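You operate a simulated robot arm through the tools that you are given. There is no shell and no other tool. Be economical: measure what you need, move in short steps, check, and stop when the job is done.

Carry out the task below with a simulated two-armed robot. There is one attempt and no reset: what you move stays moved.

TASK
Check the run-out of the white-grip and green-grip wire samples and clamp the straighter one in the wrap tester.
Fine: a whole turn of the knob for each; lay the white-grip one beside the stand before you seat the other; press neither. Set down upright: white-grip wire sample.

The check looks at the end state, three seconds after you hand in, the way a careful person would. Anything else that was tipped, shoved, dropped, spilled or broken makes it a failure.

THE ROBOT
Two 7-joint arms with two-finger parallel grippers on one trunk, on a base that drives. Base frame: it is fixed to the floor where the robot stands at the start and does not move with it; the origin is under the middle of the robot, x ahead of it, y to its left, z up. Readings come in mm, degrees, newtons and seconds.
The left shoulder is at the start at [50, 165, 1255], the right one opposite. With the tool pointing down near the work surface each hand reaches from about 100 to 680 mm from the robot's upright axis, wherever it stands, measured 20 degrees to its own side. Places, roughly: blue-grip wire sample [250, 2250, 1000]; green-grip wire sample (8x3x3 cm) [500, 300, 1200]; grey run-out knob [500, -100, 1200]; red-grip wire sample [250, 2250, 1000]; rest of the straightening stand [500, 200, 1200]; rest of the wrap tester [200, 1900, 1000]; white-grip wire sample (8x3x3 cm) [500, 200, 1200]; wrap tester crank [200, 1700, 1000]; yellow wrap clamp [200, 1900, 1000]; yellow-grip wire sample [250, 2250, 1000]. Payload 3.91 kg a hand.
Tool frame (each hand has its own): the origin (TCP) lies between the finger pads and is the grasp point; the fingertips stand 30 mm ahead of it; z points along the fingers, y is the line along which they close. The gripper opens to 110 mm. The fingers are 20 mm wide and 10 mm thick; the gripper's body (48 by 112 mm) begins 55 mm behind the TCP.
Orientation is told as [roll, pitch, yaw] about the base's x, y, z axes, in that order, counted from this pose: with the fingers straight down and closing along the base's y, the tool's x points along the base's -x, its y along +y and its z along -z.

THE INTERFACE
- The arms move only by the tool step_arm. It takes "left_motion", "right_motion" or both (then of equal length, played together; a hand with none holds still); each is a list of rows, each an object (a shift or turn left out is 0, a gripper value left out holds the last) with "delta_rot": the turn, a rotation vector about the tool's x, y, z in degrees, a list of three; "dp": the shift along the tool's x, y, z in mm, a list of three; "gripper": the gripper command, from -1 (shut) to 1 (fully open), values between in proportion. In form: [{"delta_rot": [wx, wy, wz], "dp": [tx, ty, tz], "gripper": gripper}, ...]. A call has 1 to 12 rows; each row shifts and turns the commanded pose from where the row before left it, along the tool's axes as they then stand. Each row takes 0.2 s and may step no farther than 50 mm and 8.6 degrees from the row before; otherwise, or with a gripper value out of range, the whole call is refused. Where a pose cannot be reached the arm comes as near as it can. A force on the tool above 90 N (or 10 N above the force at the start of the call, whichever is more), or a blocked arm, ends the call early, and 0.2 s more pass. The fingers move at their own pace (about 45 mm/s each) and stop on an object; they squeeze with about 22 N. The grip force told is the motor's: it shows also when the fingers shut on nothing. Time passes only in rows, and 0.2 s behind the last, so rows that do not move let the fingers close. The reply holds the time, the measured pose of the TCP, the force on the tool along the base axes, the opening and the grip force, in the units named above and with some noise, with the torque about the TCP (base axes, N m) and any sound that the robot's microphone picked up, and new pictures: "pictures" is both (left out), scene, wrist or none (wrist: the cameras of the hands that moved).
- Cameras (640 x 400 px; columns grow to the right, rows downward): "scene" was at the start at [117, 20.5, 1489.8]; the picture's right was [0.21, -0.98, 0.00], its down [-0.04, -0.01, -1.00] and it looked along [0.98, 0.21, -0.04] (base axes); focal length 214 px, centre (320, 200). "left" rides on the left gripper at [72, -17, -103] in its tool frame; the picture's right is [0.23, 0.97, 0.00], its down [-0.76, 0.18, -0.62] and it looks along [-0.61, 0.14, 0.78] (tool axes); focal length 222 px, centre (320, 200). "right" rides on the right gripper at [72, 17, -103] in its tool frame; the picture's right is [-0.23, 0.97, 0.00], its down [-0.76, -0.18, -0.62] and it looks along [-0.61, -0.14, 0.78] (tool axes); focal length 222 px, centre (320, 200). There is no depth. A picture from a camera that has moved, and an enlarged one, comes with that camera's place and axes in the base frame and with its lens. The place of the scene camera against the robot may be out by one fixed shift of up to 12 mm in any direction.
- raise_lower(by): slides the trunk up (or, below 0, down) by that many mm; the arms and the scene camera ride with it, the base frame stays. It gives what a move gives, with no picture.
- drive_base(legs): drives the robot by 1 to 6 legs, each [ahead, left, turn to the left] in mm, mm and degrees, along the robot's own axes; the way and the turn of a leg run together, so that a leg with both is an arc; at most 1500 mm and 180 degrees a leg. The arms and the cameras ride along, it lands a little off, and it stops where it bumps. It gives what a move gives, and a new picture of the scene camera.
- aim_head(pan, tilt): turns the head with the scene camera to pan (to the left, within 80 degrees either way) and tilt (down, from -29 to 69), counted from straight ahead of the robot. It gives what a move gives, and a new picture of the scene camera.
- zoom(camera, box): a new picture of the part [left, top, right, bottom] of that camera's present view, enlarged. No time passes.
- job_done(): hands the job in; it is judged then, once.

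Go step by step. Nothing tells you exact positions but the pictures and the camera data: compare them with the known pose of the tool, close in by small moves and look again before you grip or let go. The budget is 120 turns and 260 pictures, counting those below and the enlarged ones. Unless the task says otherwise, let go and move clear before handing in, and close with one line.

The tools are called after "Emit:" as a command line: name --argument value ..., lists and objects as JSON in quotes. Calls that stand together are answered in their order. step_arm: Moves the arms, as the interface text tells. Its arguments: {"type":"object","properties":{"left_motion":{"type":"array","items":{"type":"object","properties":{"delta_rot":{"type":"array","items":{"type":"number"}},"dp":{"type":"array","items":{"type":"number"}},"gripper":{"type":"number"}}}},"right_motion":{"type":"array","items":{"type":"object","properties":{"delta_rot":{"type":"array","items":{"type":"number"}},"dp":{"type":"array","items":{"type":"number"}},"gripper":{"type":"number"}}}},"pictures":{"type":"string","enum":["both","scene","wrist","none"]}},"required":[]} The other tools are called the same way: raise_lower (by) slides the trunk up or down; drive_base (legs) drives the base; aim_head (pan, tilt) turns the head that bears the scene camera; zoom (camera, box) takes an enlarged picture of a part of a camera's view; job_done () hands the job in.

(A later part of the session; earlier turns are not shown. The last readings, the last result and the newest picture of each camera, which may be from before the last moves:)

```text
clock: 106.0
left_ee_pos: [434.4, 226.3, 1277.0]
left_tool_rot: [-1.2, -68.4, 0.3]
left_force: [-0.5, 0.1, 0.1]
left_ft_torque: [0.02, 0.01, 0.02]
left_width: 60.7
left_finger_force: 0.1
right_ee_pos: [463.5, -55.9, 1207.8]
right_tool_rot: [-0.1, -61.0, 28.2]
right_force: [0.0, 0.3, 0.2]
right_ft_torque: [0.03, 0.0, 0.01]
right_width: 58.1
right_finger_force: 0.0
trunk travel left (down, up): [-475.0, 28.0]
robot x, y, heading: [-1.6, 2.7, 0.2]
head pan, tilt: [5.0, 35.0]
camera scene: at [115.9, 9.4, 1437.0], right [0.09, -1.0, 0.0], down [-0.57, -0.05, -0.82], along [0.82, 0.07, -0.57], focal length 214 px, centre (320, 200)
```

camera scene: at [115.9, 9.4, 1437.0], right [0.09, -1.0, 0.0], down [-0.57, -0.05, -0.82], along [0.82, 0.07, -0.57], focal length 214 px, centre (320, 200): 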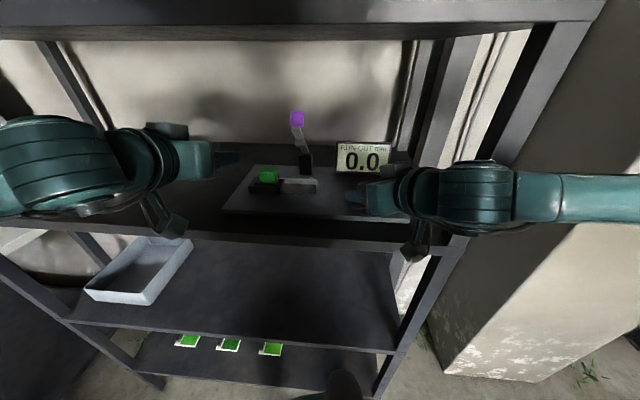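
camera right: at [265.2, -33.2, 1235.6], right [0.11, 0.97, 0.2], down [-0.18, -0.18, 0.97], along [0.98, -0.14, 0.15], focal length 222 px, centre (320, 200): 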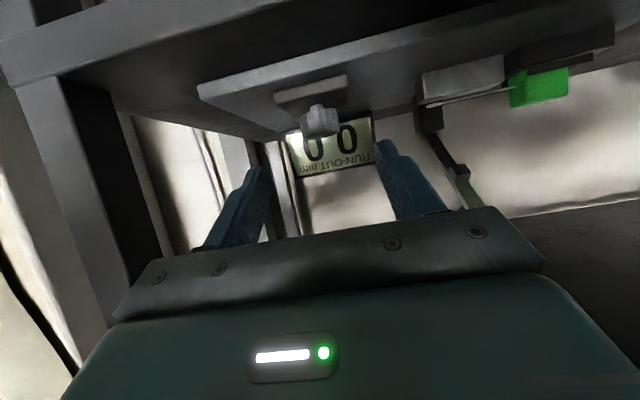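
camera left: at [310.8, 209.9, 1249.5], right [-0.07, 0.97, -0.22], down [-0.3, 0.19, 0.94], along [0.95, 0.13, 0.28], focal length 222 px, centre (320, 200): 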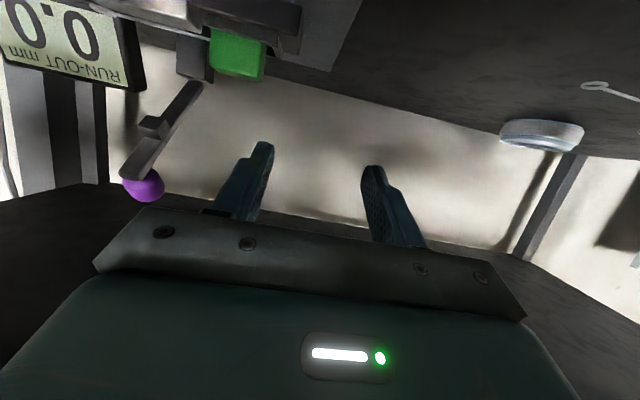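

Two swings done; four more, nudging forward slightly.

Emit:
step_arm --right_motion '[{"gripper": -1, "dp": [-0.5, -1, 3.5]}, {}, {}, {"delta_rot": [7.43, 0, 4.12], "dp": [0, 2, 0]}, {"delta_rot": [7.43, 0, 4.12], "dp": [0, 2, 0]}, {"delta_rot": [7.43, 0, 4.12], "dp": [0, 2, 0]}, {"delta_rot": [7.43, 0, 4.12], "dp": [0, 2, 0]}, {"delta_rot": [7.43, 0, 4.12], "dp": [0, 2, 0]}, {"delta_rot": [7.43, 0, 4.12], "dp": [0, 2, 0]}, {"delta_rot": [7.43, 0, 4.12], "dp": [0, 2, 0]}, {}]' --pictures "none"

Emit:
step_arm --right_motion '[{"gripper": 0.05}, {}, {}, {"delta_rot": [-7.43, 0, -4.12], "dp": [0, -2, 0]}, {"delta_rot": [-7.43, 0, -4.12], "dp": [0, -2, 0]}, {"delta_rot": [-7.43, 0, -4.12], "dp": [0, -2, 0]}, {"delta_rot": [-7.43, 0, -4.12], "dp": [0, -2, 0]}, {"delta_rot": [-7.43, 0, -4.12], "dp": [0, -2, 0]}, {"delta_rot": [-7.43, 0, -4.12], "dp": [0, -2, 0]}, {"delta_rot": [-7.43, 0, -4.12], "dp": [0, -2, 0]}, {}]' --pictures "none"

Emit:
step_arm --right_motion '[{"gripper": -1, "dp": [-0.8, -1, 1.5]}, {}, {}, {"delta_rot": [7.43, 0, 4.12], "dp": [0, 2, 0]}, {"delta_rot": [7.43, 0, 4.12], "dp": [0, 2, 0]}, {"delta_rot": [7.43, 0, 4.12], "dp": [0, 2, 0]}, {"delta_rot": [7.43, 0, 4.12], "dp": [0, 2, 0]}, {"delta_rot": [7.43, 0, 4.12], "dp": [0, 2, 0]}, {"delta_rot": [7.43, 0, 4.12], "dp": [0, 2, 0]}, {"delta_rot": [7.43, 0, 4.12], "dp": [0, 2, 0]}, {}]' --pictures "none"

Emit:
step_arm --right_motion '[{"gripper": 0.05}, {}, {}, {"delta_rot": [-7.43, 0, -4.12], "dp": [0, -2, 0]}, {"delta_rot": [-7.43, 0, -4.12], "dp": [0, -2, 0]}, {"delta_rot": [-7.43, 0, -4.12], "dp": [0, -2, 0]}, {"delta_rot": [-7.43, 0, -4.12], "dp": [0, -2, 0]}, {"delta_rot": [-7.43, 0, -4.12], "dp": [0, -2, 0]}, {"delta_rot": [-7.43, 0, -4.12], "dp": [0, -2, 0]}, {"delta_rot": [-7.43, 0, -4.12], "dp": [0, -2, 0]}, {}]' --pictures "none"

Emit:
step_arm --right_motion '[{"gripper": -1, "dp": [-0.8, -1, 1.5]}, {}, {}, {"delta_rot": [7.43, 0, 4.12], "dp": [0, 2, 0]}, {"delta_rot": [7.43, 0, 4.12], "dp": [0, 2, 0]}, {"delta_rot": [7.43, 0, 4.12], "dp": [0, 2, 0]}, {"delta_rot": [7.43, 0, 4.12], "dp": [0, 2, 0]}, {"delta_rot": [7.43, 0, 4.12], "dp": [0, 2, 0]}, {"delta_rot": [7.43, 0, 4.12], "dp": [0, 2, 0]}, {"delta_rot": [7.43, 0, 4.12], "dp": [0, 2, 0]}, {}]' --pictures "none"

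Emit:
step_arm --right_motion '[{"gripper": 0.05}, {}, {}, {"delta_rot": [-7.43, 0, -4.12], "dp": [0, -2, 0]}, {"delta_rot": [-7.43, 0, -4.12], "dp": [0, -2, 0]}, {"delta_rot": [-7.43, 0, -4.12], "dp": [0, -2, 0]}, {"delta_rot": [-7.43, 0, -4.12], "dp": [0, -2, 0]}, {"delta_rot": [-7.43, 0, -4.12], "dp": [0, -2, 0]}, {"delta_rot": [-7.43, 0, -4.12], "dp": [0, -2, 0]}, {"delta_rot": [-7.43, 0, -4.12], "dp": [0, -2, 0]}, {}]' --pictures "scene"

```text
clock: 108.4
left_ee_pos: [432.0, 226.5, 1279.5]
left_tool_rot: [-1.1, -68.6, 0.4]
left_force: [0.6, 0.2, -0.4]
left_ft_torque: [-0.01, -0.01, -0.04]
left_width: 60.1
left_finger_force: 0.0
right_ee_pos: [463.4, -40.1, 1207.1]
right_tool_rot: [-0.5, -61.0, -31.2]
right_force: [-16.5, 3.7, -2.2]
right_ft_torque: [-0.26, -1.07, -0.1]
right_width: 33.5
right_finger_force: 45.8
trunk travel left (down, up): [-475.0, 28.0]
robot x, y, heading: [1.4, -4.1, -0.0]
head pan, tilt: [5.0, 35.0]
```

```text
clock: 110.8
left_ee_pos: [433.9, 226.4, 1279.8]
left_tool_rot: [-1.1, -68.4, 0.5]
left_force: [0.8, 0.0, -0.4]
left_ft_torque: [0.0, -0.02, 0.0]
left_width: 60.6
left_finger_force: 0.1
right_ee_pos: [465.3, -54.6, 1206.5]
right_tool_rot: [0.0, -60.9, 28.2]
right_force: [0.4, 0.0, -0.4]
right_ft_torque: [-0.04, -0.03, 0.01]
right_width: 57.8
right_finger_force: 0.1
trunk travel left (down, up): [-475.0, 28.0]
robot x, y, heading: [4.3, -0.4, -0.0]
head pan, tilt: [5.0, 35.0]
```

```text
clock: 113.2
left_ee_pos: [432.6, 224.9, 1277.7]
left_tool_rot: [-1.0, -68.5, 0.4]
left_force: [0.2, -0.7, -0.1]
left_ft_torque: [-0.02, 0.0, -0.01]
left_width: 60.6
left_finger_force: 0.1
right_ee_pos: [464.3, -41.1, 1205.8]
right_tool_rot: [-0.1, -61.3, -31.5]
right_force: [4.3, 3.8, 0.2]
right_ft_torque: [-0.22, -1.37, 0.08]
right_width: 33.5
right_finger_force: 44.8
trunk travel left (down, up): [-475.0, 28.0]
robot x, y, heading: [0.3, 1.2, -0.2]
head pan, tilt: [5.0, 35.0]
```

```text
clock: 115.6
left_ee_pos: [435.2, 224.9, 1276.6]
left_tool_rot: [-1.2, -68.5, 0.5]
left_force: [-0.9, 0.9, 1.2]
left_ft_torque: [0.02, 0.0, -0.01]
left_width: 60.5
left_finger_force: 0.1
right_ee_pos: [466.6, -53.3, 1207.7]
right_tool_rot: [0.0, -60.8, 28.1]
right_force: [-0.3, -0.1, 0.0]
right_ft_torque: [0.01, -0.03, 0.01]
right_width: 58.0
right_finger_force: 0.0
trunk travel left (down, up): [-475.0, 28.0]
robot x, y, heading: [-1.4, -0.4, -0.2]
head pan, tilt: [5.0, 35.0]
```

```text
clock: 118.0
left_ee_pos: [431.4, 225.8, 1279.7]
left_tool_rot: [-1.1, -68.5, 0.5]
left_force: [0.7, -0.3, -0.5]
left_ft_torque: [0.03, 0.02, 0.03]
left_width: 60.6
left_finger_force: 0.0
right_ee_pos: [462.4, -39.7, 1206.9]
right_tool_rot: [-0.6, -61.1, -31.0]
right_force: [-18.8, 1.8, -7.6]
right_ft_torque: [-0.28, -0.78, -0.18]
right_width: 33.4
right_finger_force: 44.5
trunk travel left (down, up): [-475.0, 28.0]
robot x, y, heading: [-0.0, 3.3, -0.1]
head pan, tilt: [5.0, 35.0]
```

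```text
clock: 120.4
left_ee_pos: [434.1, 225.2, 1277.6]
left_tool_rot: [-1.1, -68.4, 0.4]
left_force: [-0.5, 0.8, 0.3]
left_ft_torque: [0.01, -0.01, 0.01]
left_width: 60.6
left_finger_force: 0.1
right_ee_pos: [465.9, -54.7, 1206.7]
right_tool_rot: [-0.1, -60.9, 28.1]
right_force: [-0.7, -0.4, 0.6]
right_ft_torque: [0.02, 0.0, -0.01]
right_width: 57.9
right_finger_force: 0.1
trunk travel left (down, up): [-475.0, 28.0]
robot x, y, heading: [-0.6, -1.7, 0.0]
head pan, tilt: [5.0, 35.0]
camera scene: at [115.9, 9.5, 1437.0], right [0.09, -1.0, 0.0], down [-0.57, -0.05, -0.82], along [0.82, 0.07, -0.57], focal length 214 px, centre (320, 200)
```

scene: 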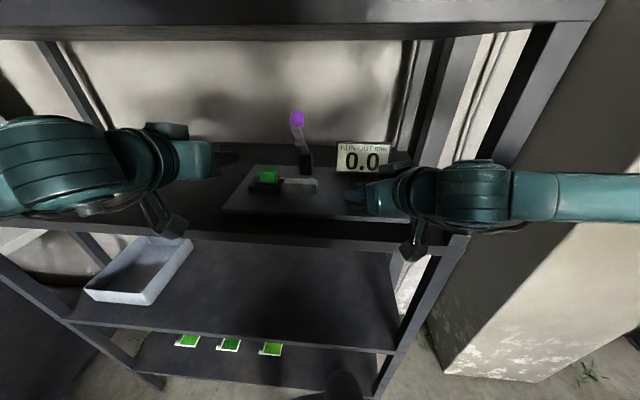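

Five swings, still 0.0. Two or three more.

Emit:
step_arm --right_motion '[{"gripper": -1, "dp": [-0.8, -1, 1.5]}, {}, {}, {"delta_rot": [7.43, 0, 4.12], "dp": [0, 2, 0]}, {"delta_rot": [7.43, 0, 4.12], "dp": [0, 2, 0]}, {"delta_rot": [7.43, 0, 4.12], "dp": [0, 2, 0]}, {"delta_rot": [7.43, 0, 4.12], "dp": [0, 2, 0]}, {"delta_rot": [7.43, 0, 4.12], "dp": [0, 2, 0]}, {"delta_rot": [7.43, 0, 4.12], "dp": [0, 2, 0]}, {"delta_rot": [7.43, 0, 4.12], "dp": [0, 2, 0]}, {}]' --pictures "none"

Emit:
step_arm --right_motion '[{"gripper": 0.05}, {}, {}, {"delta_rot": [-7.43, 0, -4.12], "dp": [0, -2, 0]}, {"delta_rot": [-7.43, 0, -4.12], "dp": [0, -2, 0]}, {"delta_rot": [-7.43, 0, -4.12], "dp": [0, -2, 0]}, {"delta_rot": [-7.43, 0, -4.12], "dp": [0, -2, 0]}, {"delta_rot": [-7.43, 0, -4.12], "dp": [0, -2, 0]}, {"delta_rot": [-7.43, 0, -4.12], "dp": [0, -2, 0]}, {"delta_rot": [-7.43, 0, -4.12], "dp": [0, -2, 0]}, {}]' --pictures "scene"

Emit:
step_arm --right_motion '[{"gripper": -1, "dp": [-0.8, -1, 1.5]}, {}, {}, {"delta_rot": [7.43, 0, 4.12], "dp": [0, 2, 0]}, {"delta_rot": [7.43, 0, 4.12], "dp": [0, 2, 0]}, {"delta_rot": [7.43, 0, 4.12], "dp": [0, 2, 0]}, {"delta_rot": [7.43, 0, 4.12], "dp": [0, 2, 0]}, {"delta_rot": [7.43, 0, 4.12], "dp": [0, 2, 0]}, {"delta_rot": [7.43, 0, 4.12], "dp": [0, 2, 0]}, {"delta_rot": [7.43, 0, 4.12], "dp": [0, 2, 0]}, {}]' --pictures "none"

Emit:
step_arm --right_motion '[{"gripper": 0.05}, {}, {}, {"delta_rot": [-7.43, 0, -4.12], "dp": [0, -2, 0]}, {"delta_rot": [-7.43, 0, -4.12], "dp": [0, -2, 0]}, {"delta_rot": [-7.43, 0, -4.12], "dp": [0, -2, 0]}, {"delta_rot": [-7.43, 0, -4.12], "dp": [0, -2, 0]}, {"delta_rot": [-7.43, 0, -4.12], "dp": [0, -2, 0]}, {"delta_rot": [-7.43, 0, -4.12], "dp": [0, -2, 0]}, {"delta_rot": [-7.43, 0, -4.12], "dp": [0, -2, 0]}, {}]' --pictures "scene"

Emit:
zoom --camera "scene" --box '[310, 125, 420, 200]'

```text
clock: 122.8
left_ee_pos: [432.4, 226.6, 1278.6]
left_tool_rot: [-1.0, -68.6, 0.4]
left_force: [0.2, -0.4, 0.3]
left_ft_torque: [-0.03, 0.02, -0.02]
left_width: 60.2
left_finger_force: 0.1
right_ee_pos: [463.5, -42.2, 1207.8]
right_tool_rot: [-0.2, -61.2, -31.3]
right_force: [-1.3, 0.8, 3.3]
right_ft_torque: [-0.48, -1.24, -0.01]
right_width: 33.3
right_finger_force: 45.1
trunk travel left (down, up): [-475.0, 28.0]
robot x, y, heading: [1.0, 0.6, 0.1]
head pan, tilt: [5.0, 35.0]
```

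```text
clock: 125.2
left_ee_pos: [434.3, 225.9, 1278.1]
left_tool_rot: [-1.0, -68.4, 0.5]
left_force: [0.0, 0.3, 0.2]
left_ft_torque: [0.0, -0.01, 0.03]
left_width: 60.4
left_finger_force: 0.1
right_ee_pos: [466.0, -54.8, 1206.1]
right_tool_rot: [0.0, -60.8, 28.2]
right_force: [-0.1, 0.0, 0.3]
right_ft_torque: [-0.02, 0.0, -0.02]
right_width: 57.6
right_finger_force: 0.1
trunk travel left (down, up): [-475.0, 28.0]
robot x, y, heading: [3.7, 0.3, 0.2]
head pan, tilt: [5.0, 35.0]
camera scene: at [115.9, 9.4, 1437.0], right [0.09, -1.0, 0.0], down [-0.57, -0.05, -0.82], along [0.82, 0.07, -0.57], focal length 214 px, centre (320, 200)
```

scene: 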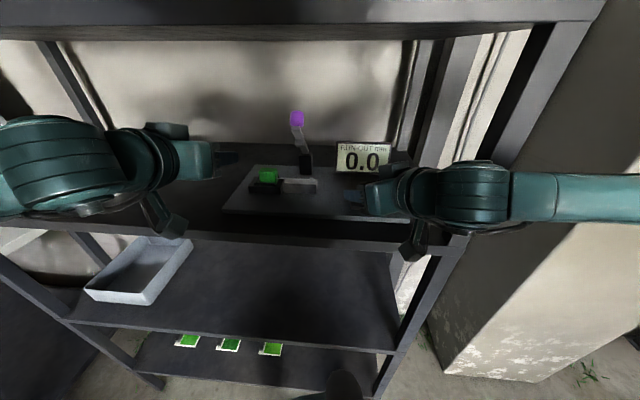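

```text
clock: 127.6
left_ee_pos: [431.7, 226.9, 1278.2]
left_tool_rot: [-1.1, -68.5, 0.5]
left_force: [0.7, -0.2, 0.3]
left_ft_torque: [0.01, -0.01, 0.04]
left_width: 60.4
left_finger_force: 0.1
right_ee_pos: [463.9, -41.6, 1206.2]
right_tool_rot: [-0.2, -61.1, -31.3]
right_force: [-0.5, 4.2, -2.2]
right_ft_torque: [-0.14, -1.26, 0.09]
right_width: 33.7
right_finger_force: 45.0
trunk travel left (down, up): [-475.0, 28.0]
robot x, y, heading: [-3.2, 1.7, 0.1]
head pan, tilt: [5.0, 35.0]
```

```text
clock: 130.0
left_ee_pos: [434.4, 225.3, 1277.7]
left_tool_rot: [-1.1, -68.5, 0.5]
left_force: [-0.1, 0.0, -0.7]
left_ft_torque: [0.01, -0.03, -0.04]
left_width: 60.4
left_finger_force: 0.0
right_ee_pos: [465.5, -54.4, 1206.7]
right_tool_rot: [0.0, -60.9, 28.1]
right_force: [0.1, 0.1, 0.1]
right_ft_torque: [-0.01, 0.02, 0.01]
right_width: 58.3
right_finger_force: 0.0
trunk travel left (down, up): [-475.0, 28.0]
robot x, y, heading: [-0.1, 0.6, -0.0]
head pan, tilt: [5.0, 35.0]
camera scene: at [115.9, 9.4, 1437.0], right [0.09, -1.0, 0.0], down [-0.57, -0.05, -0.82], along [0.82, 0.07, -0.57], focal length 214 px, centre (320, 200)
```

scene: 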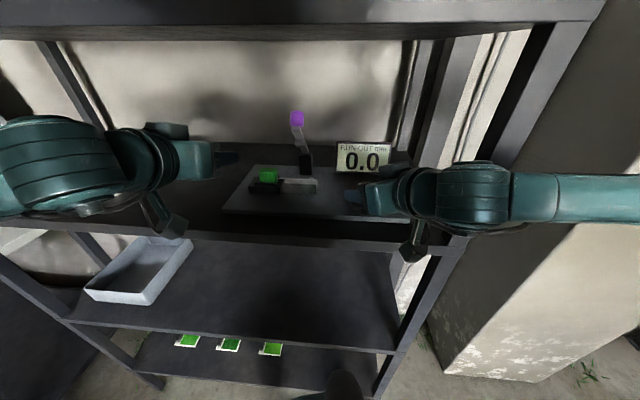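

```text
5.33 times, centred on (365, 162) of scene
camera zoom: at [115.9, 9.4, 1437.0], right [0.09, -1.0, 0.0], down [-0.57, -0.05, -0.82], along [0.82, 0.07, -0.57], focal length 1144 px, centre (80, 400)
```

zoom: 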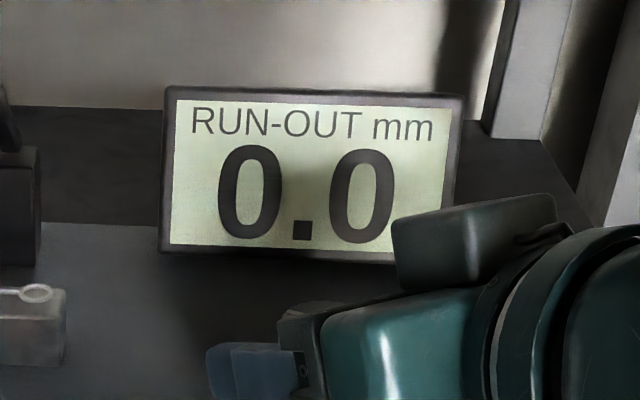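

Still 0.0 after seven; check the knob tick and do another swing.

Emit:
step_arm --right_motion '[{"gripper": -1, "dp": [-0.8, -1, 1.5]}, {}, {}, {"delta_rot": [7.43, 0, 4.12], "dp": [0, 2, 0]}, {"delta_rot": [7.43, 0, 4.12], "dp": [0, 2, 0]}, {"delta_rot": [7.43, 0, 4.12], "dp": [0, 2, 0]}, {"delta_rot": [7.43, 0, 4.12], "dp": [0, 2, 0]}, {"delta_rot": [7.43, 0, 4.12], "dp": [0, 2, 0]}, {"delta_rot": [7.43, 0, 4.12], "dp": [0, 2, 0]}, {"delta_rot": [7.43, 0, 4.12], "dp": [0, 2, 0]}, {}]' --pictures "none"

Emit:
step_arm --right_motion '[{"gripper": 0.05}, {}, {}, {"delta_rot": [-7.43, 0, -4.12], "dp": [0, -2, 0]}, {"delta_rot": [-7.43, 0, -4.12], "dp": [0, -2, 0]}, {"delta_rot": [-7.43, 0, -4.12], "dp": [0, -2, 0]}, {"delta_rot": [-7.43, 0, -4.12], "dp": [0, -2, 0]}, {"delta_rot": [-7.43, 0, -4.12], "dp": [0, -2, 0]}, {"delta_rot": [-7.43, 0, -4.12], "dp": [0, -2, 0]}, {"delta_rot": [-7.43, 0, -4.12], "dp": [0, -2, 0]}, {}]' --pictures "scene"

Emit:
zoom --camera "right" --box '[260, 130, 380, 210]'

```text
clock: 132.4
left_ee_pos: [431.9, 225.6, 1279.2]
left_tool_rot: [-1.1, -68.5, 0.4]
left_force: [0.3, -0.1, 0.0]
left_ft_torque: [-0.01, 0.0, 0.0]
left_width: 60.5
left_finger_force: 0.1
right_ee_pos: [462.7, -40.8, 1206.7]
right_tool_rot: [-0.4, -61.0, -31.0]
right_force: [-18.6, 1.9, -6.8]
right_ft_torque: [-0.18, -0.86, -0.2]
right_width: 33.3
right_finger_force: 45.0
trunk travel left (down, up): [-475.0, 28.0]
robot x, y, heading: [-0.4, 1.7, -0.0]
head pan, tilt: [5.0, 35.0]
```

```text
clock: 134.8
left_ee_pos: [434.0, 225.8, 1277.7]
left_tool_rot: [-1.1, -68.3, 0.3]
left_force: [-0.2, 0.4, 0.2]
left_ft_torque: [-0.02, 0.02, 0.05]
left_width: 60.6
left_finger_force: 0.0
right_ee_pos: [464.5, -56.4, 1207.0]
right_tool_rot: [0.1, -60.9, 28.1]
right_force: [-1.1, -0.2, 0.0]
right_ft_torque: [0.05, 0.03, -0.02]
right_width: 58.0
right_finger_force: 0.1
trunk travel left (down, up): [-475.0, 28.0]
robot x, y, heading: [2.8, -2.0, -0.0]
head pan, tilt: [5.0, 35.0]
camera scene: at [115.9, 9.4, 1437.0], right [0.09, -1.0, 0.0], down [-0.57, -0.05, -0.82], along [0.82, 0.07, -0.57], focal length 214 px, centre (320, 200)
```

scene: 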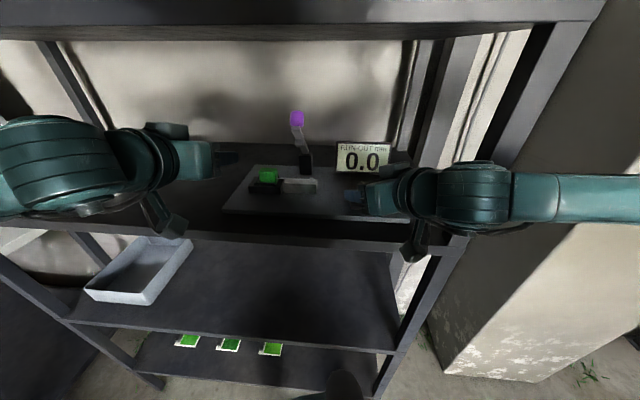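

```text
5.00 times, centred on (320, 170) of right
camera zoom: at [344.8, -98.9, 1193.2], right [-0.36, 0.91, 0.2], down [-0.07, -0.24, 0.97], along [0.93, 0.33, 0.15], focal length 1111 px, centre (320, 350)
```

zoom: 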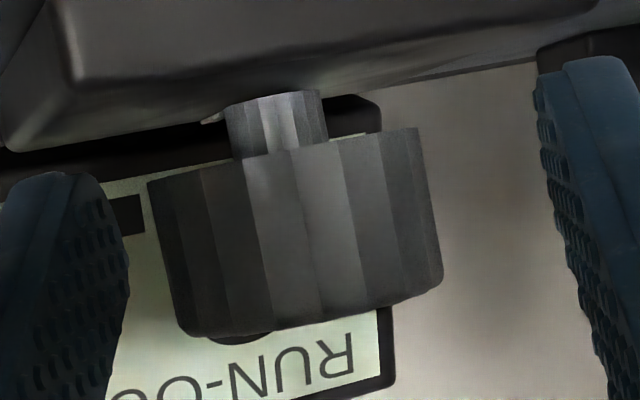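

One more swing; by white's record the true advance is about 45° a swing.

Emit:
step_arm --right_motion '[{"gripper": -1, "dp": [-0.8, 0, 1.5]}, {}, {}, {"delta_rot": [7.43, 0, 4.12], "dp": [0, 2, 0]}, {"delta_rot": [7.43, 0, 4.12], "dp": [0, 2, 0]}, {"delta_rot": [7.43, 0, 4.12], "dp": [0, 2, 0]}, {"delta_rot": [7.43, 0, 4.12], "dp": [0, 2, 0]}, {"delta_rot": [7.43, 0, 4.12], "dp": [0, 2, 0]}, {"delta_rot": [7.43, 0, 4.12], "dp": [0, 2, 0]}, {"delta_rot": [7.43, 0, 4.12], "dp": [0, 2, 0]}, {}]' --pictures "none"

Emit:
zoom --camera "right" --box '[220, 100, 460, 250]'

Emit:
step_arm --right_motion '[{"gripper": 0.05}, {}, {}, {"delta_rot": [-7.43, 0, -4.12], "dp": [0, -2, 0]}, {"delta_rot": [-7.43, 0, -4.12], "dp": [0, -2, 0]}, {"delta_rot": [-7.43, 0, -4.12], "dp": [0, -2, 0]}, {"delta_rot": [-7.43, 0, -4.12], "dp": [0, -2, 0]}, {"delta_rot": [-7.43, 0, -4.12], "dp": [0, -2, 0]}, {"delta_rot": [-7.43, 0, -4.12], "dp": [0, -2, 0]}, {"delta_rot": [-7.43, 0, -4.12], "dp": [0, -2, 0]}, {}]' --pictures "scene"

```text
clock: 137.2
left_ee_pos: [433.1, 226.0, 1278.9]
left_tool_rot: [-0.9, -68.5, 0.3]
left_force: [-0.4, -0.7, 0.0]
left_ft_torque: [-0.02, 0.0, 0.04]
left_width: 60.5
left_finger_force: 0.0
right_ee_pos: [462.9, -41.0, 1207.5]
right_tool_rot: [-0.4, -61.1, -31.2]
right_force: [-10.5, -2.2, -6.9]
right_ft_torque: [0.0, -0.87, -0.14]
right_width: 33.3
right_finger_force: 45.3
trunk travel left (down, up): [-475.0, 28.0]
robot x, y, heading: [0.6, -2.2, 0.1]
head pan, tilt: [5.0, 35.0]
```

```text
2.67 times, centred on (340, 175) of right
camera zoom: at [363.4, 40.4, 1193.2], right [0.6, 0.77, 0.2], down [-0.24, -0.06, 0.97], along [0.76, -0.63, 0.15], focal length 592 px, centre (267, 267)
```

zoom: 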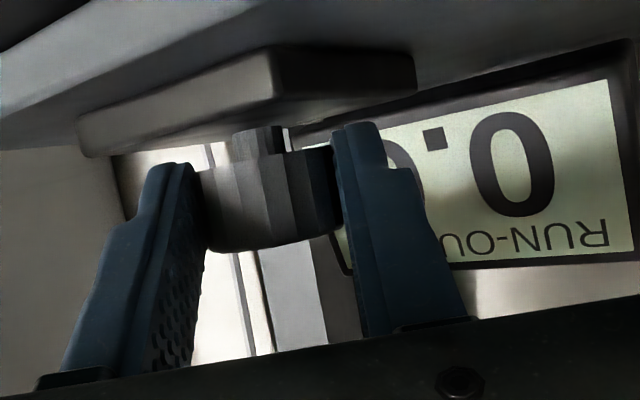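

```text
clock: 139.6
left_ee_pos: [435.1, 226.8, 1277.7]
left_tool_rot: [-1.1, -68.4, 0.5]
left_force: [0.8, -0.3, 0.2]
left_ft_torque: [0.01, 0.0, 0.0]
left_width: 60.5
left_finger_force: 0.1
right_ee_pos: [463.6, -54.2, 1206.8]
right_tool_rot: [0.1, -60.9, 28.0]
right_force: [0.3, 0.6, 0.2]
right_ft_torque: [0.0, 0.01, 0.01]
right_width: 57.9
right_finger_force: 0.0
trunk travel left (down, up): [-475.0, 28.0]
robot x, y, heading: [-1.6, -0.4, -0.3]
head pan, tilt: [5.0, 35.0]
camera scene: at [115.9, 9.5, 1437.0], right [0.09, -1.0, 0.0], down [-0.57, -0.05, -0.82], along [0.82, 0.07, -0.57], focal length 214 px, centre (320, 200)
```

scene: 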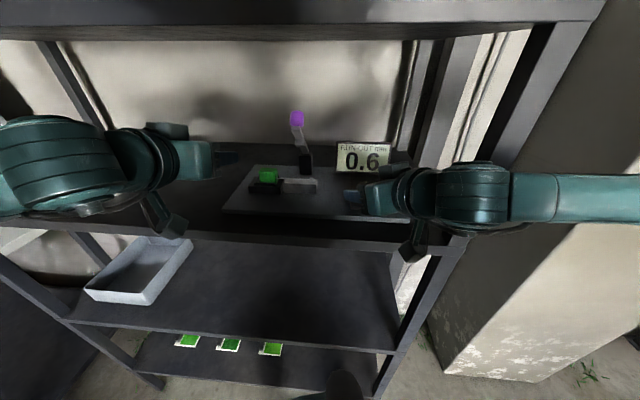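

Green reads 0.6 against white's 0.2, so white is the straighter. I'll confirm the reading and retract the right hand straight (yaw 0) this time.

Emit:
zoom --camera "scene" --box '[310, 125, 420, 200]'

Emit:
step_arm --right_motion '[{"delta_rot": [7.43, 0, 4.12], "dp": [0, 2, 0]}, {"delta_rot": [7.43, 0, 4.12], "dp": [0, 2, 0]}, {"delta_rot": [7.43, 0, 4.12], "dp": [0, 2, 0]}, {"gripper": 0.3}, {"dp": [0, 0, -40]}, {"dp": [0, 0, -40]}, {"dp": [-20, 0, -40]}, {"dp": [-20, 0, -20]}, {}]' --pictures "scene"

```text
5.33 times, centred on (365, 162) of scene
camera zoom: at [115.9, 9.5, 1437.0], right [0.09, -1.0, 0.0], down [-0.57, -0.05, -0.82], along [0.82, 0.07, -0.57], focal length 1144 px, centre (80, 400)
```

zoom: 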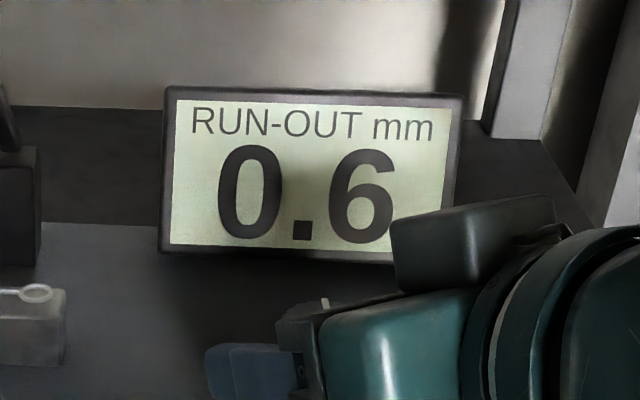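

```text
clock: 141.6
left_ee_pos: [434.4, 224.2, 1277.0]
left_tool_rot: [-1.0, -68.5, 0.3]
left_force: [0.0, -0.1, -0.3]
left_ft_torque: [-0.01, 0.0, 0.0]
left_width: 60.8
left_finger_force: 0.1
right_ee_pos: [360.8, -55.2, 1310.0]
right_tool_rot: [0.0, -61.0, 2.6]
right_force: [0.5, 0.2, -0.3]
right_ft_torque: [0.01, 0.0, 0.02]
right_width: 71.5
right_finger_force: 0.0
trunk travel left (down, up): [-475.0, 28.0]
robot x, y, heading: [5.8, -0.1, -0.1]
head pan, tilt: [5.0, 35.0]
camera scene: at [116.0, 9.0, 1436.9], right [0.09, -1.0, 0.0], down [-0.57, -0.05, -0.82], along [0.82, 0.07, -0.57], focal length 214 px, centre (320, 200)
```

scene: 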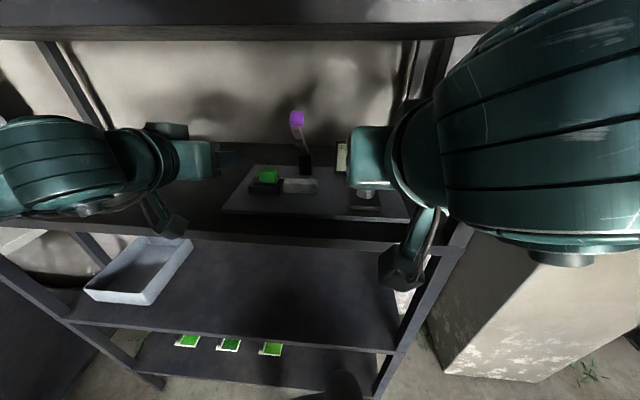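

Before picking up white, I'll look toward the wrap tester on the left.

Emit:
aim_head --pan 78 --tilt 15

Emit:
zoom --camera "scene" --box '[240, 120, 480, 270]'

```text
clock: 143.0
left_ee_pos: [432.7, 226.2, 1277.8]
left_tool_rot: [-1.0, -68.4, 0.3]
left_force: [0.2, -0.1, -0.2]
left_ft_torque: [0.01, 0.0, -0.01]
left_width: 60.8
left_finger_force: 0.1
right_ee_pos: [359.6, -54.7, 1309.0]
right_tool_rot: [0.0, -60.9, 2.6]
right_force: [0.5, 1.1, 0.1]
right_ft_torque: [0.03, 0.01, 0.03]
right_width: 71.7
right_finger_force: 0.0
trunk travel left (down, up): [-475.0, 28.0]
robot x, y, heading: [-2.3, 2.9, 0.4]
head pan, tilt: [78.0, 15.0]
camera scene: at [47.7, 92.7, 1468.9], right [0.98, -0.21, 0.0], down [-0.05, -0.25, -0.97], along [0.2, 0.94, -0.26], focal length 214 px, centre (320, 200)
```

scene: 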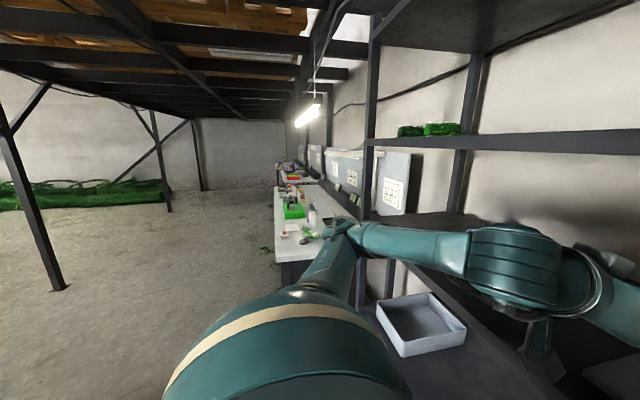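

```text
2.67 times, centred on (360, 195) of scene
camera zoom: at [47.7, 92.7, 1468.9], right [0.98, -0.21, 0.0], down [-0.05, -0.25, -0.97], along [0.2, 0.94, -0.26], focal length 572 px, centre (213, 213)
```

zoom: 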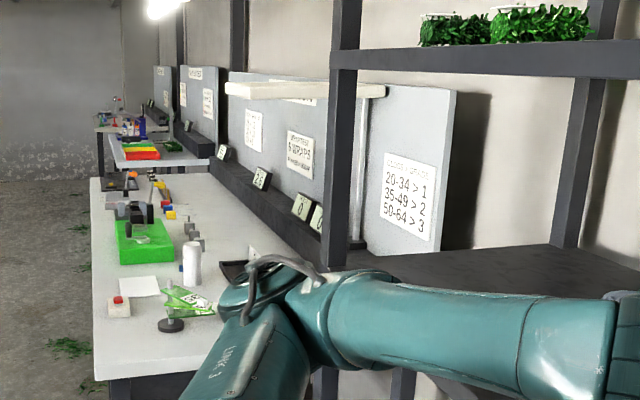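

The bench with the tester runs to the left, front edge near x≈57, so I'll need to back off before driving. First I pick up white with the left hand, where I left it.

Emit:
step_arm --left_motion '[{"dp": [0, 45, 0]}, {"dp": [0, 45, 0]}, {"dp": [0, 45, 0]}, {"dp": [0, 45, -10]}, {"dp": [0, 45, -10]}, {"dp": [0, 45, -9]}, {"dp": [20, 10, 0]}, {"dp": [22, 0, 0]}, {"dp": [20, 0, 0]}, {}]' --pictures "wrist"

Emit:
zoom --camera "left" --box '[200, 50, 440, 200]'

```text
clock: 145.2
left_ee_pos: [391.0, 505.6, 1229.6]
left_tool_rot: [-0.9, -68.5, 0.4]
left_force: [0.1, 0.0, 0.0]
left_ft_torque: [0.01, 0.0, 0.0]
left_width: 60.7
left_finger_force: 0.1
right_ee_pos: [360.5, -53.4, 1309.4]
right_tool_rot: [0.0, -60.8, 2.6]
right_force: [0.2, 0.6, -0.5]
right_ft_torque: [0.01, 0.02, -0.01]
right_width: 71.6
right_finger_force: 0.1
trunk travel left (down, up): [-475.0, 28.0]
robot x, y, heading: [1.6, 0.5, 0.1]
head pan, tilt: [78.0, 15.0]
camera left: at [266.3, 489.6, 1201.6], right [-0.07, 0.97, -0.22], down [-0.3, 0.19, 0.94], along [0.95, 0.13, 0.28], focal length 222 px, centre (320, 200)
```

left: 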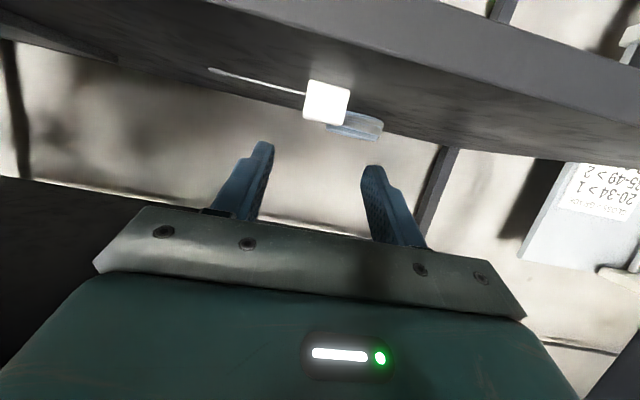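

```text
2.67 times, centred on (320, 125) of left
camera zoom: at [266.3, 489.6, 1201.6], right [-0.07, 0.97, -0.22], down [-0.3, 0.19, 0.94], along [0.95, 0.13, 0.28], focal length 592 px, centre (320, 400)
```

zoom: 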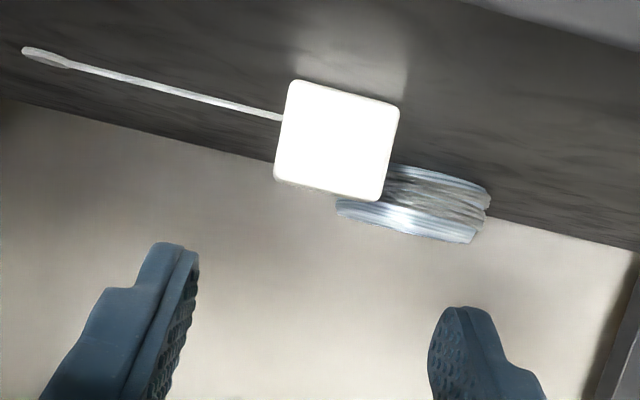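

Straight in along the fingers to the earlier grip pose, close, and lift.

Emit:
step_arm --left_motion '[{"dp": [0, 0, 40]}, {"dp": [0, 0, 30]}, {"dp": [0, 0, 19]}, {}, {"gripper": -1}, {}, {}, {}, {"dp": [-9.3, 0, -3.7]}, {"dp": [-28, 0, -11]}, {"dp": [-37, 0, -15]}, {}]' --pictures "wrist"

Emit:
zoom --camera "left" --box '[220, 70, 440, 207]'

```text
clock: 147.8
left_ee_pos: [472.5, 506.3, 1278.6]
left_tool_rot: [-1.0, -68.3, 0.3]
left_force: [-0.1, 0.5, -0.6]
left_ft_torque: [0.02, -0.03, -0.02]
left_width: 35.4
left_finger_force: 22.0
right_ee_pos: [359.4, -53.4, 1309.8]
right_tool_rot: [0.0, -60.9, 2.4]
right_force: [0.2, 0.0, 0.7]
right_ft_torque: [-0.01, 0.0, 0.0]
right_width: 71.4
right_finger_force: 0.1
trunk travel left (down, up): [-475.0, 28.0]
robot x, y, heading: [-0.1, -1.9, -0.1]
head pan, tilt: [78.0, 15.0]
camera left: at [348.8, 490.6, 1249.5], right [-0.07, 0.97, -0.22], down [-0.3, 0.19, 0.94], along [0.95, 0.13, 0.28], focal length 222 px, centre (320, 200)
```

left: 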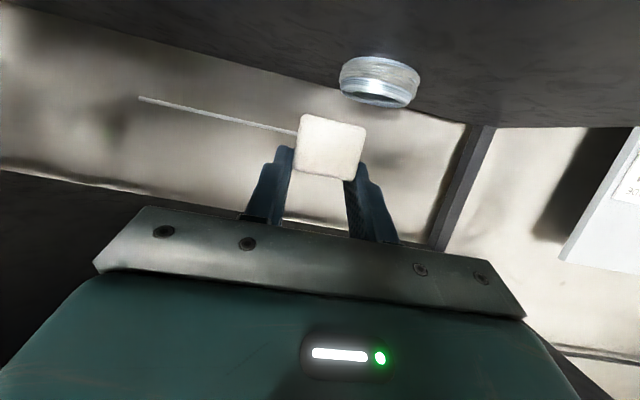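

```text
2.91 times, centred on (330, 138) of left
camera zoom: at [348.8, 490.6, 1249.5], right [-0.07, 0.97, -0.22], down [-0.3, 0.19, 0.94], along [0.95, 0.13, 0.28], focal length 646 px, centre (291, 379)
```

zoom: 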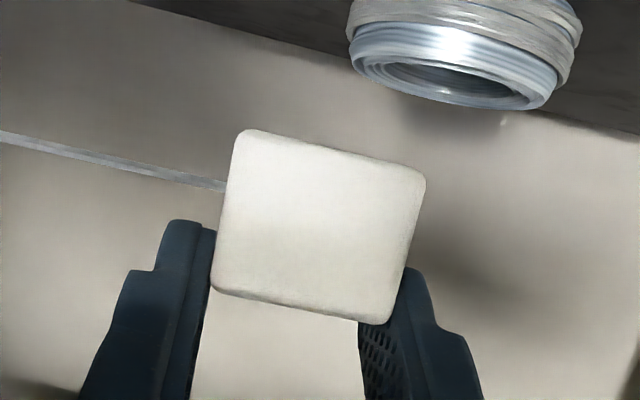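

White is firmly held. I'll back the robot straight out of the shelf and then drive left to face the wrap tester.

Emit:
drive_base --legs '[[-500, 0, 0]]'

Emit:
drive_base --legs '[[0, 1500, 0], [0, 250, 0]]'

Emit:
aim_head --pan 15 --tilt 30

```text
clock: 150.7
left_ee_pos: [-13.8, 504.1, 1278.8]
left_tool_rot: [-1.1, -68.4, 0.0]
left_force: [-0.5, 0.2, -0.1]
left_ft_torque: [0.0, -0.02, 0.02]
left_width: 35.2
left_finger_force: 21.9
right_ee_pos: [-130.4, -55.7, 1310.3]
right_tool_rot: [-0.1, -60.9, 2.2]
right_force: [0.2, -0.1, 0.1]
right_ft_torque: [0.04, -0.02, 0.01]
right_width: 71.5
right_finger_force: 0.2
trunk travel left (down, up): [-475.0, 28.0]
robot x, y, heading: [-491.7, 0.3, -0.4]
head pan, tilt: [78.0, 15.0]
camera scene: at [-441.6, 93.7, 1469.0], right [0.98, -0.21, 0.0], down [-0.05, -0.25, -0.97], along [0.21, 0.94, -0.26], focal length 214 px, centre (320, 200)
```

scene: 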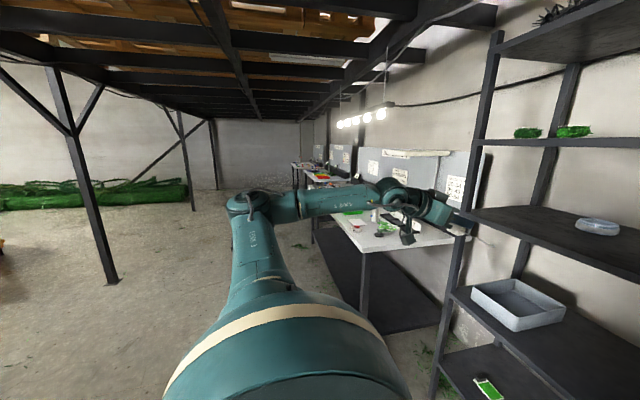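

```text
clock: 159.5
left_ee_pos: [11.5, 2227.1, 1278.1]
left_tool_rot: [-1.0, -68.4, -0.5]
left_force: [0.5, -0.2, -0.9]
left_ft_torque: [0.01, 0.0, -0.02]
left_width: 35.1
left_finger_force: 22.0
right_ee_pos: [-112.7, 1670.0, 1310.2]
right_tool_rot: [-0.1, -61.0, 1.7]
right_force: [0.1, -0.1, 0.2]
right_ft_torque: [0.0, 0.03, 0.02]
right_width: 71.7
right_finger_force: 0.1
trunk travel left (down, up): [-475.0, 28.0]
robot x, y, heading: [-470.6, 1727.8, -1.1]
head pan, tilt: [78.0, 15.0]
camera scene: at [-421.6, 1821.2, 1468.9], right [0.97, -0.22, 0.0], down [-0.06, -0.25, -0.97], along [0.22, 0.94, -0.26], focal length 214 px, centre (320, 200)
```

scene: 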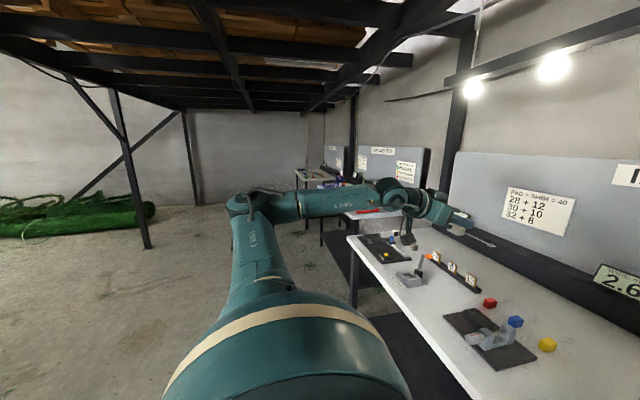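

```text
clock: 160.8
left_ee_pos: [10.1, 2227.0, 1278.3]
left_tool_rot: [-1.1, -68.5, -0.6]
left_force: [0.2, 0.1, -0.4]
left_ft_torque: [-0.02, 0.0, 0.0]
left_width: 35.4
left_finger_force: 22.0
right_ee_pos: [-111.7, 1668.9, 1310.6]
right_tool_rot: [0.0, -60.9, 1.6]
right_force: [-0.6, -0.1, -0.4]
right_ft_torque: [0.0, -0.01, -0.03]
right_width: 71.7
right_finger_force: 0.1
trunk travel left (down, up): [-475.0, 28.0]
robot x, y, heading: [-471.9, 1728.1, -1.0]
head pan, tilt: [15.0, 30.0]
camera scene: at [-354.8, 1751.6, 1444.8], right [0.24, -0.97, 0.0], down [-0.48, -0.12, -0.87], along [0.84, 0.21, -0.5], focal length 214 px, centre (320, 200)
```

scene: 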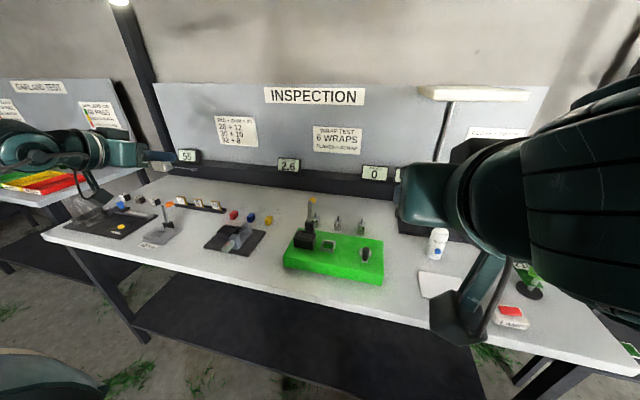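

I'm facing the inspection bench; the "WRAP TEST" sign is above the device with the yellow-tipped lever on the green base. Zooming.

Emit:
zoom --camera "scene" --box '[260, 180, 420, 290]'

Emit:
zoom --camera "scene" --box '[200, 70, 440, 220]'

Emit:
zoom --camera "scene" --box '[70, 170, 290, 270]'

```text
3.64 times, centred on (340, 235) of scene
camera zoom: at [-354.8, 1751.6, 1444.8], right [0.24, -0.97, 0.0], down [-0.48, -0.12, -0.87], along [0.84, 0.21, -0.5], focal length 780 px, centre (247, 73)
```

zoom: 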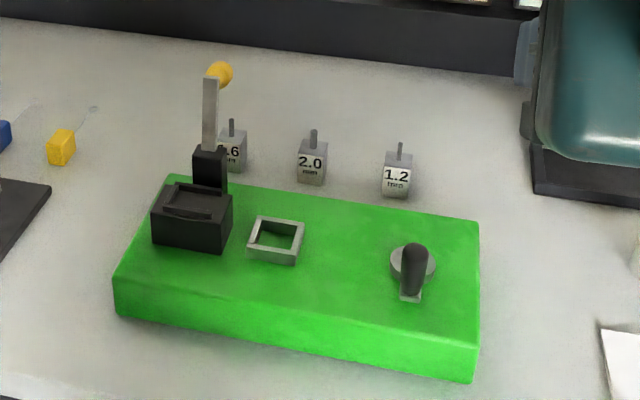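

```text
2.67 times, centred on (320, 145) of scene
camera zoom: at [-354.8, 1751.6, 1444.8], right [0.24, -0.97, 0.0], down [-0.48, -0.12, -0.87], along [0.84, 0.21, -0.5], focal length 572 px, centre (320, 347)
```

zoom: 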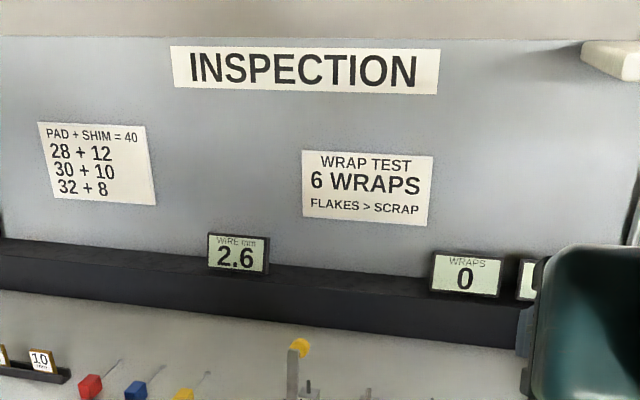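

```text
2.91 times, centred on (180, 220) of scene
camera zoom: at [-354.8, 1751.6, 1444.8], right [0.24, -0.97, 0.0], down [-0.48, -0.12, -0.87], along [0.84, 0.21, -0.5], focal length 624 px, centre (727, 142)
```

zoom: 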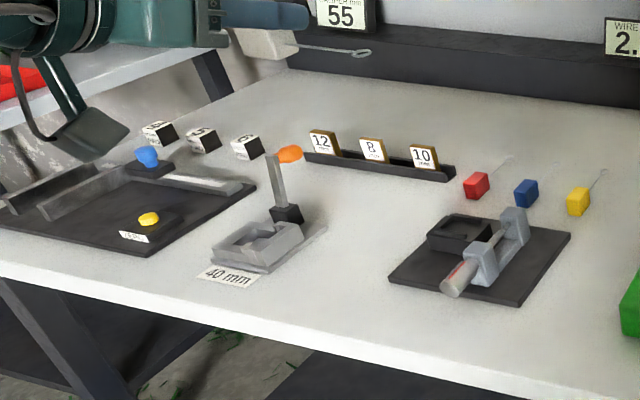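

The tester: black rest with a recess near [172, 1937], yellow-tipped clamp lever standing open behind it. I'll drive 150 mm ahead, straighten, and bring white over at height.

Emit:
drive_base --legs '[[150, 0, 1]]'

Emit:
step_arm --left_motion '[{"dp": [0, -45, 0]}, {"dp": [0, -45, 0]}, {"dp": [0, -45, 0]}, {"dp": [0, -45, 0]}, {"dp": [0, -45, 0]}, {"dp": [0, -45, 0]}, {}]' --pictures "none"

Emit:
raise_lower --by -130

Emit:
aim_head --pan 15 --tilt 40

```text
clock: 162.2
left_ee_pos: [152.4, 2234.0, 1277.1]
left_tool_rot: [-1.1, -68.3, 0.4]
left_force: [0.5, -0.2, 0.0]
left_ft_torque: [0.02, -0.02, 0.01]
left_width: 35.6
left_finger_force: 22.1
right_ee_pos: [40.4, 1674.6, 1309.9]
right_tool_rot: [0.0, -60.8, 2.6]
right_force: [0.1, 0.0, 0.2]
right_ft_torque: [0.06, -0.02, -0.04]
right_width: 71.4
right_finger_force: 0.0
trunk travel left (down, up): [-475.0, 28.0]
robot x, y, heading: [-321.4, 1727.6, 0.3]
head pan, tilt: [15.0, 30.0]
camera scene: at [-203.6, 1752.5, 1444.7], right [0.26, -0.97, 0.0], down [-0.48, -0.13, -0.87], along [0.84, 0.23, -0.5], focal length 214 px, centre (320, 200)
```

scene: 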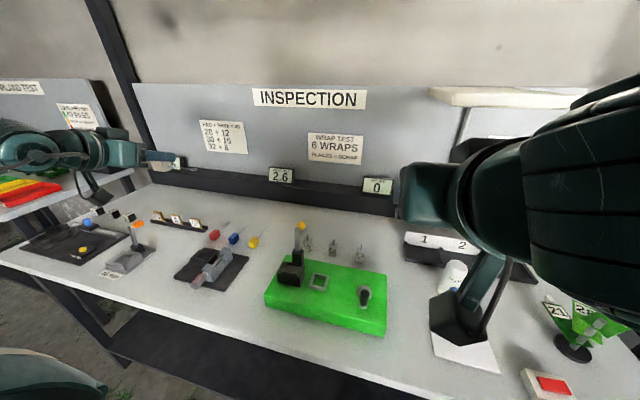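

```text
clock: 163.8
left_ee_pos: [147.8, 1963.4, 1280.8]
left_tool_rot: [-1.1, -68.5, 0.5]
left_force: [0.7, -1.3, -0.1]
left_ft_torque: [0.0, 0.01, 0.0]
left_width: 35.3
left_finger_force: 22.1
right_ee_pos: [39.5, 1674.5, 1308.4]
right_tool_rot: [-0.1, -61.1, 2.6]
right_force: [-0.1, 0.2, 0.0]
right_ft_torque: [0.04, 0.0, 0.0]
right_width: 71.7
right_finger_force: 0.1
trunk travel left (down, up): [-475.0, 28.0]
robot x, y, heading: [-323.9, 1726.6, 0.1]
head pan, tilt: [15.0, 30.0]
```

```text
clock: 165.4
left_ee_pos: [149.4, 1963.1, 1149.8]
left_tool_rot: [-1.1, -68.5, 0.4]
left_force: [-0.2, -0.2, 0.2]
left_ft_torque: [0.0, -0.01, -0.02]
left_width: 35.1
left_finger_force: 22.1
right_ee_pos: [40.8, 1674.3, 1180.3]
right_tool_rot: [-0.1, -60.9, 2.6]
right_force: [0.3, 0.4, 0.0]
right_ft_torque: [-0.02, 0.0, -0.01]
right_width: 71.4
right_finger_force: 0.0
trunk travel left (down, up): [-345.0, 158.0]
robot x, y, heading: [-320.8, 1729.7, 0.2]
head pan, tilt: [15.0, 30.0]
```

```text
clock: 166.1
left_ee_pos: [148.0, 1962.9, 1150.5]
left_tool_rot: [-0.9, -68.5, 0.2]
left_force: [-1.1, -0.5, -0.1]
left_ft_torque: [0.03, -0.03, -0.01]
left_width: 35.3
left_finger_force: 22.2
right_ee_pos: [39.8, 1674.4, 1179.5]
right_tool_rot: [-0.1, -60.8, 2.6]
right_force: [0.5, -1.0, 0.6]
right_ft_torque: [-0.03, 0.02, 0.01]
right_width: 71.5
right_finger_force: 0.2
trunk travel left (down, up): [-345.0, 158.0]
robot x, y, heading: [-319.0, 1731.3, 0.4]
head pan, tilt: [15.0, 40.0]
camera scene: at [-209.7, 1751.1, 1299.4], right [0.26, -0.97, 0.0], down [-0.62, -0.17, -0.77], along [0.74, 0.2, -0.64], focal length 214 px, centre (320, 200)
```

scene: 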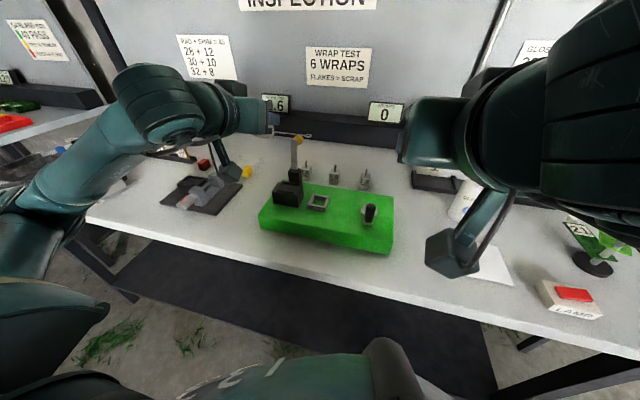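

The rest is at about [180, 1940, 975]. I'll lower another 90 mm and look with the left wrist camera.

Emit:
raise_lower --by -90

Emit:
zoom --camera "left" --box '[180, 0, 460, 175]'

Emit:
zoom --camera "scene" --box '[200, 60, 440, 210]'

```text
clock: 167.3
left_ee_pos: [147.9, 1962.3, 1059.8]
left_tool_rot: [-1.0, -68.5, 0.4]
left_force: [0.6, 0.8, 0.0]
left_ft_torque: [0.01, 0.0, -0.01]
left_width: 35.3
left_finger_force: 22.0
right_ee_pos: [38.8, 1674.3, 1088.7]
right_tool_rot: [0.1, -60.8, 2.6]
right_force: [-0.1, 0.2, 0.3]
right_ft_torque: [-0.02, -0.03, 0.02]
right_width: 71.4
right_finger_force: 0.0
trunk travel left (down, up): [-255.0, 248.0]
robot x, y, heading: [-320.9, 1730.4, -0.0]
head pan, tilt: [15.0, 40.0]
```

```text
2.29 times, centred on (320, 88) of left
camera zoom: at [24.4, 1947.5, 1031.4], right [-0.07, 0.97, -0.22], down [-0.3, 0.19, 0.94], along [0.95, 0.13, 0.28], focal length 508 px, centre (320, 457)
```

zoom: 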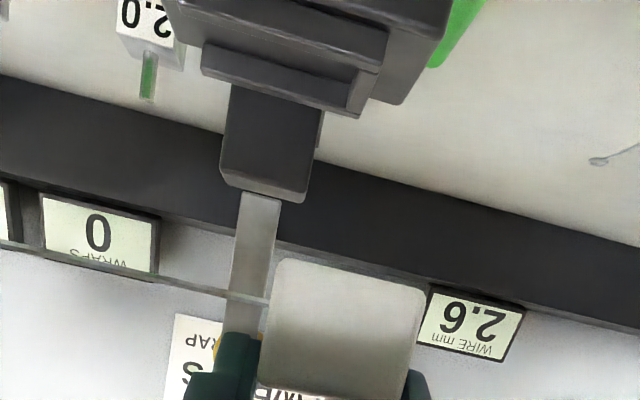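

```text
2.67 times, centred on (320, 135) of scene
camera zoom: at [-209.8, 1751.0, 1209.4], right [0.26, -0.97, 0.0], down [-0.62, -0.17, -0.77], along [0.74, 0.2, -0.64], focal length 572 px, centre (320, 373)
```

zoom: 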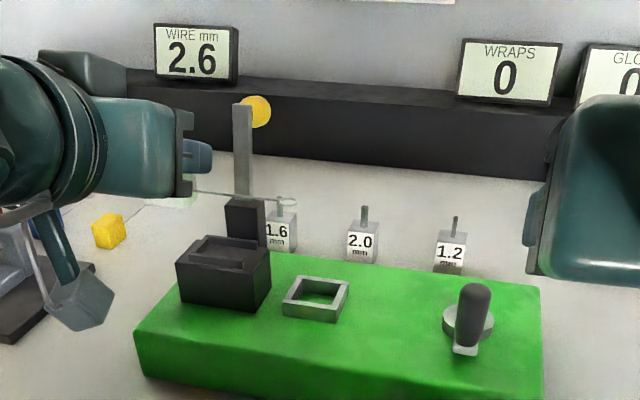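

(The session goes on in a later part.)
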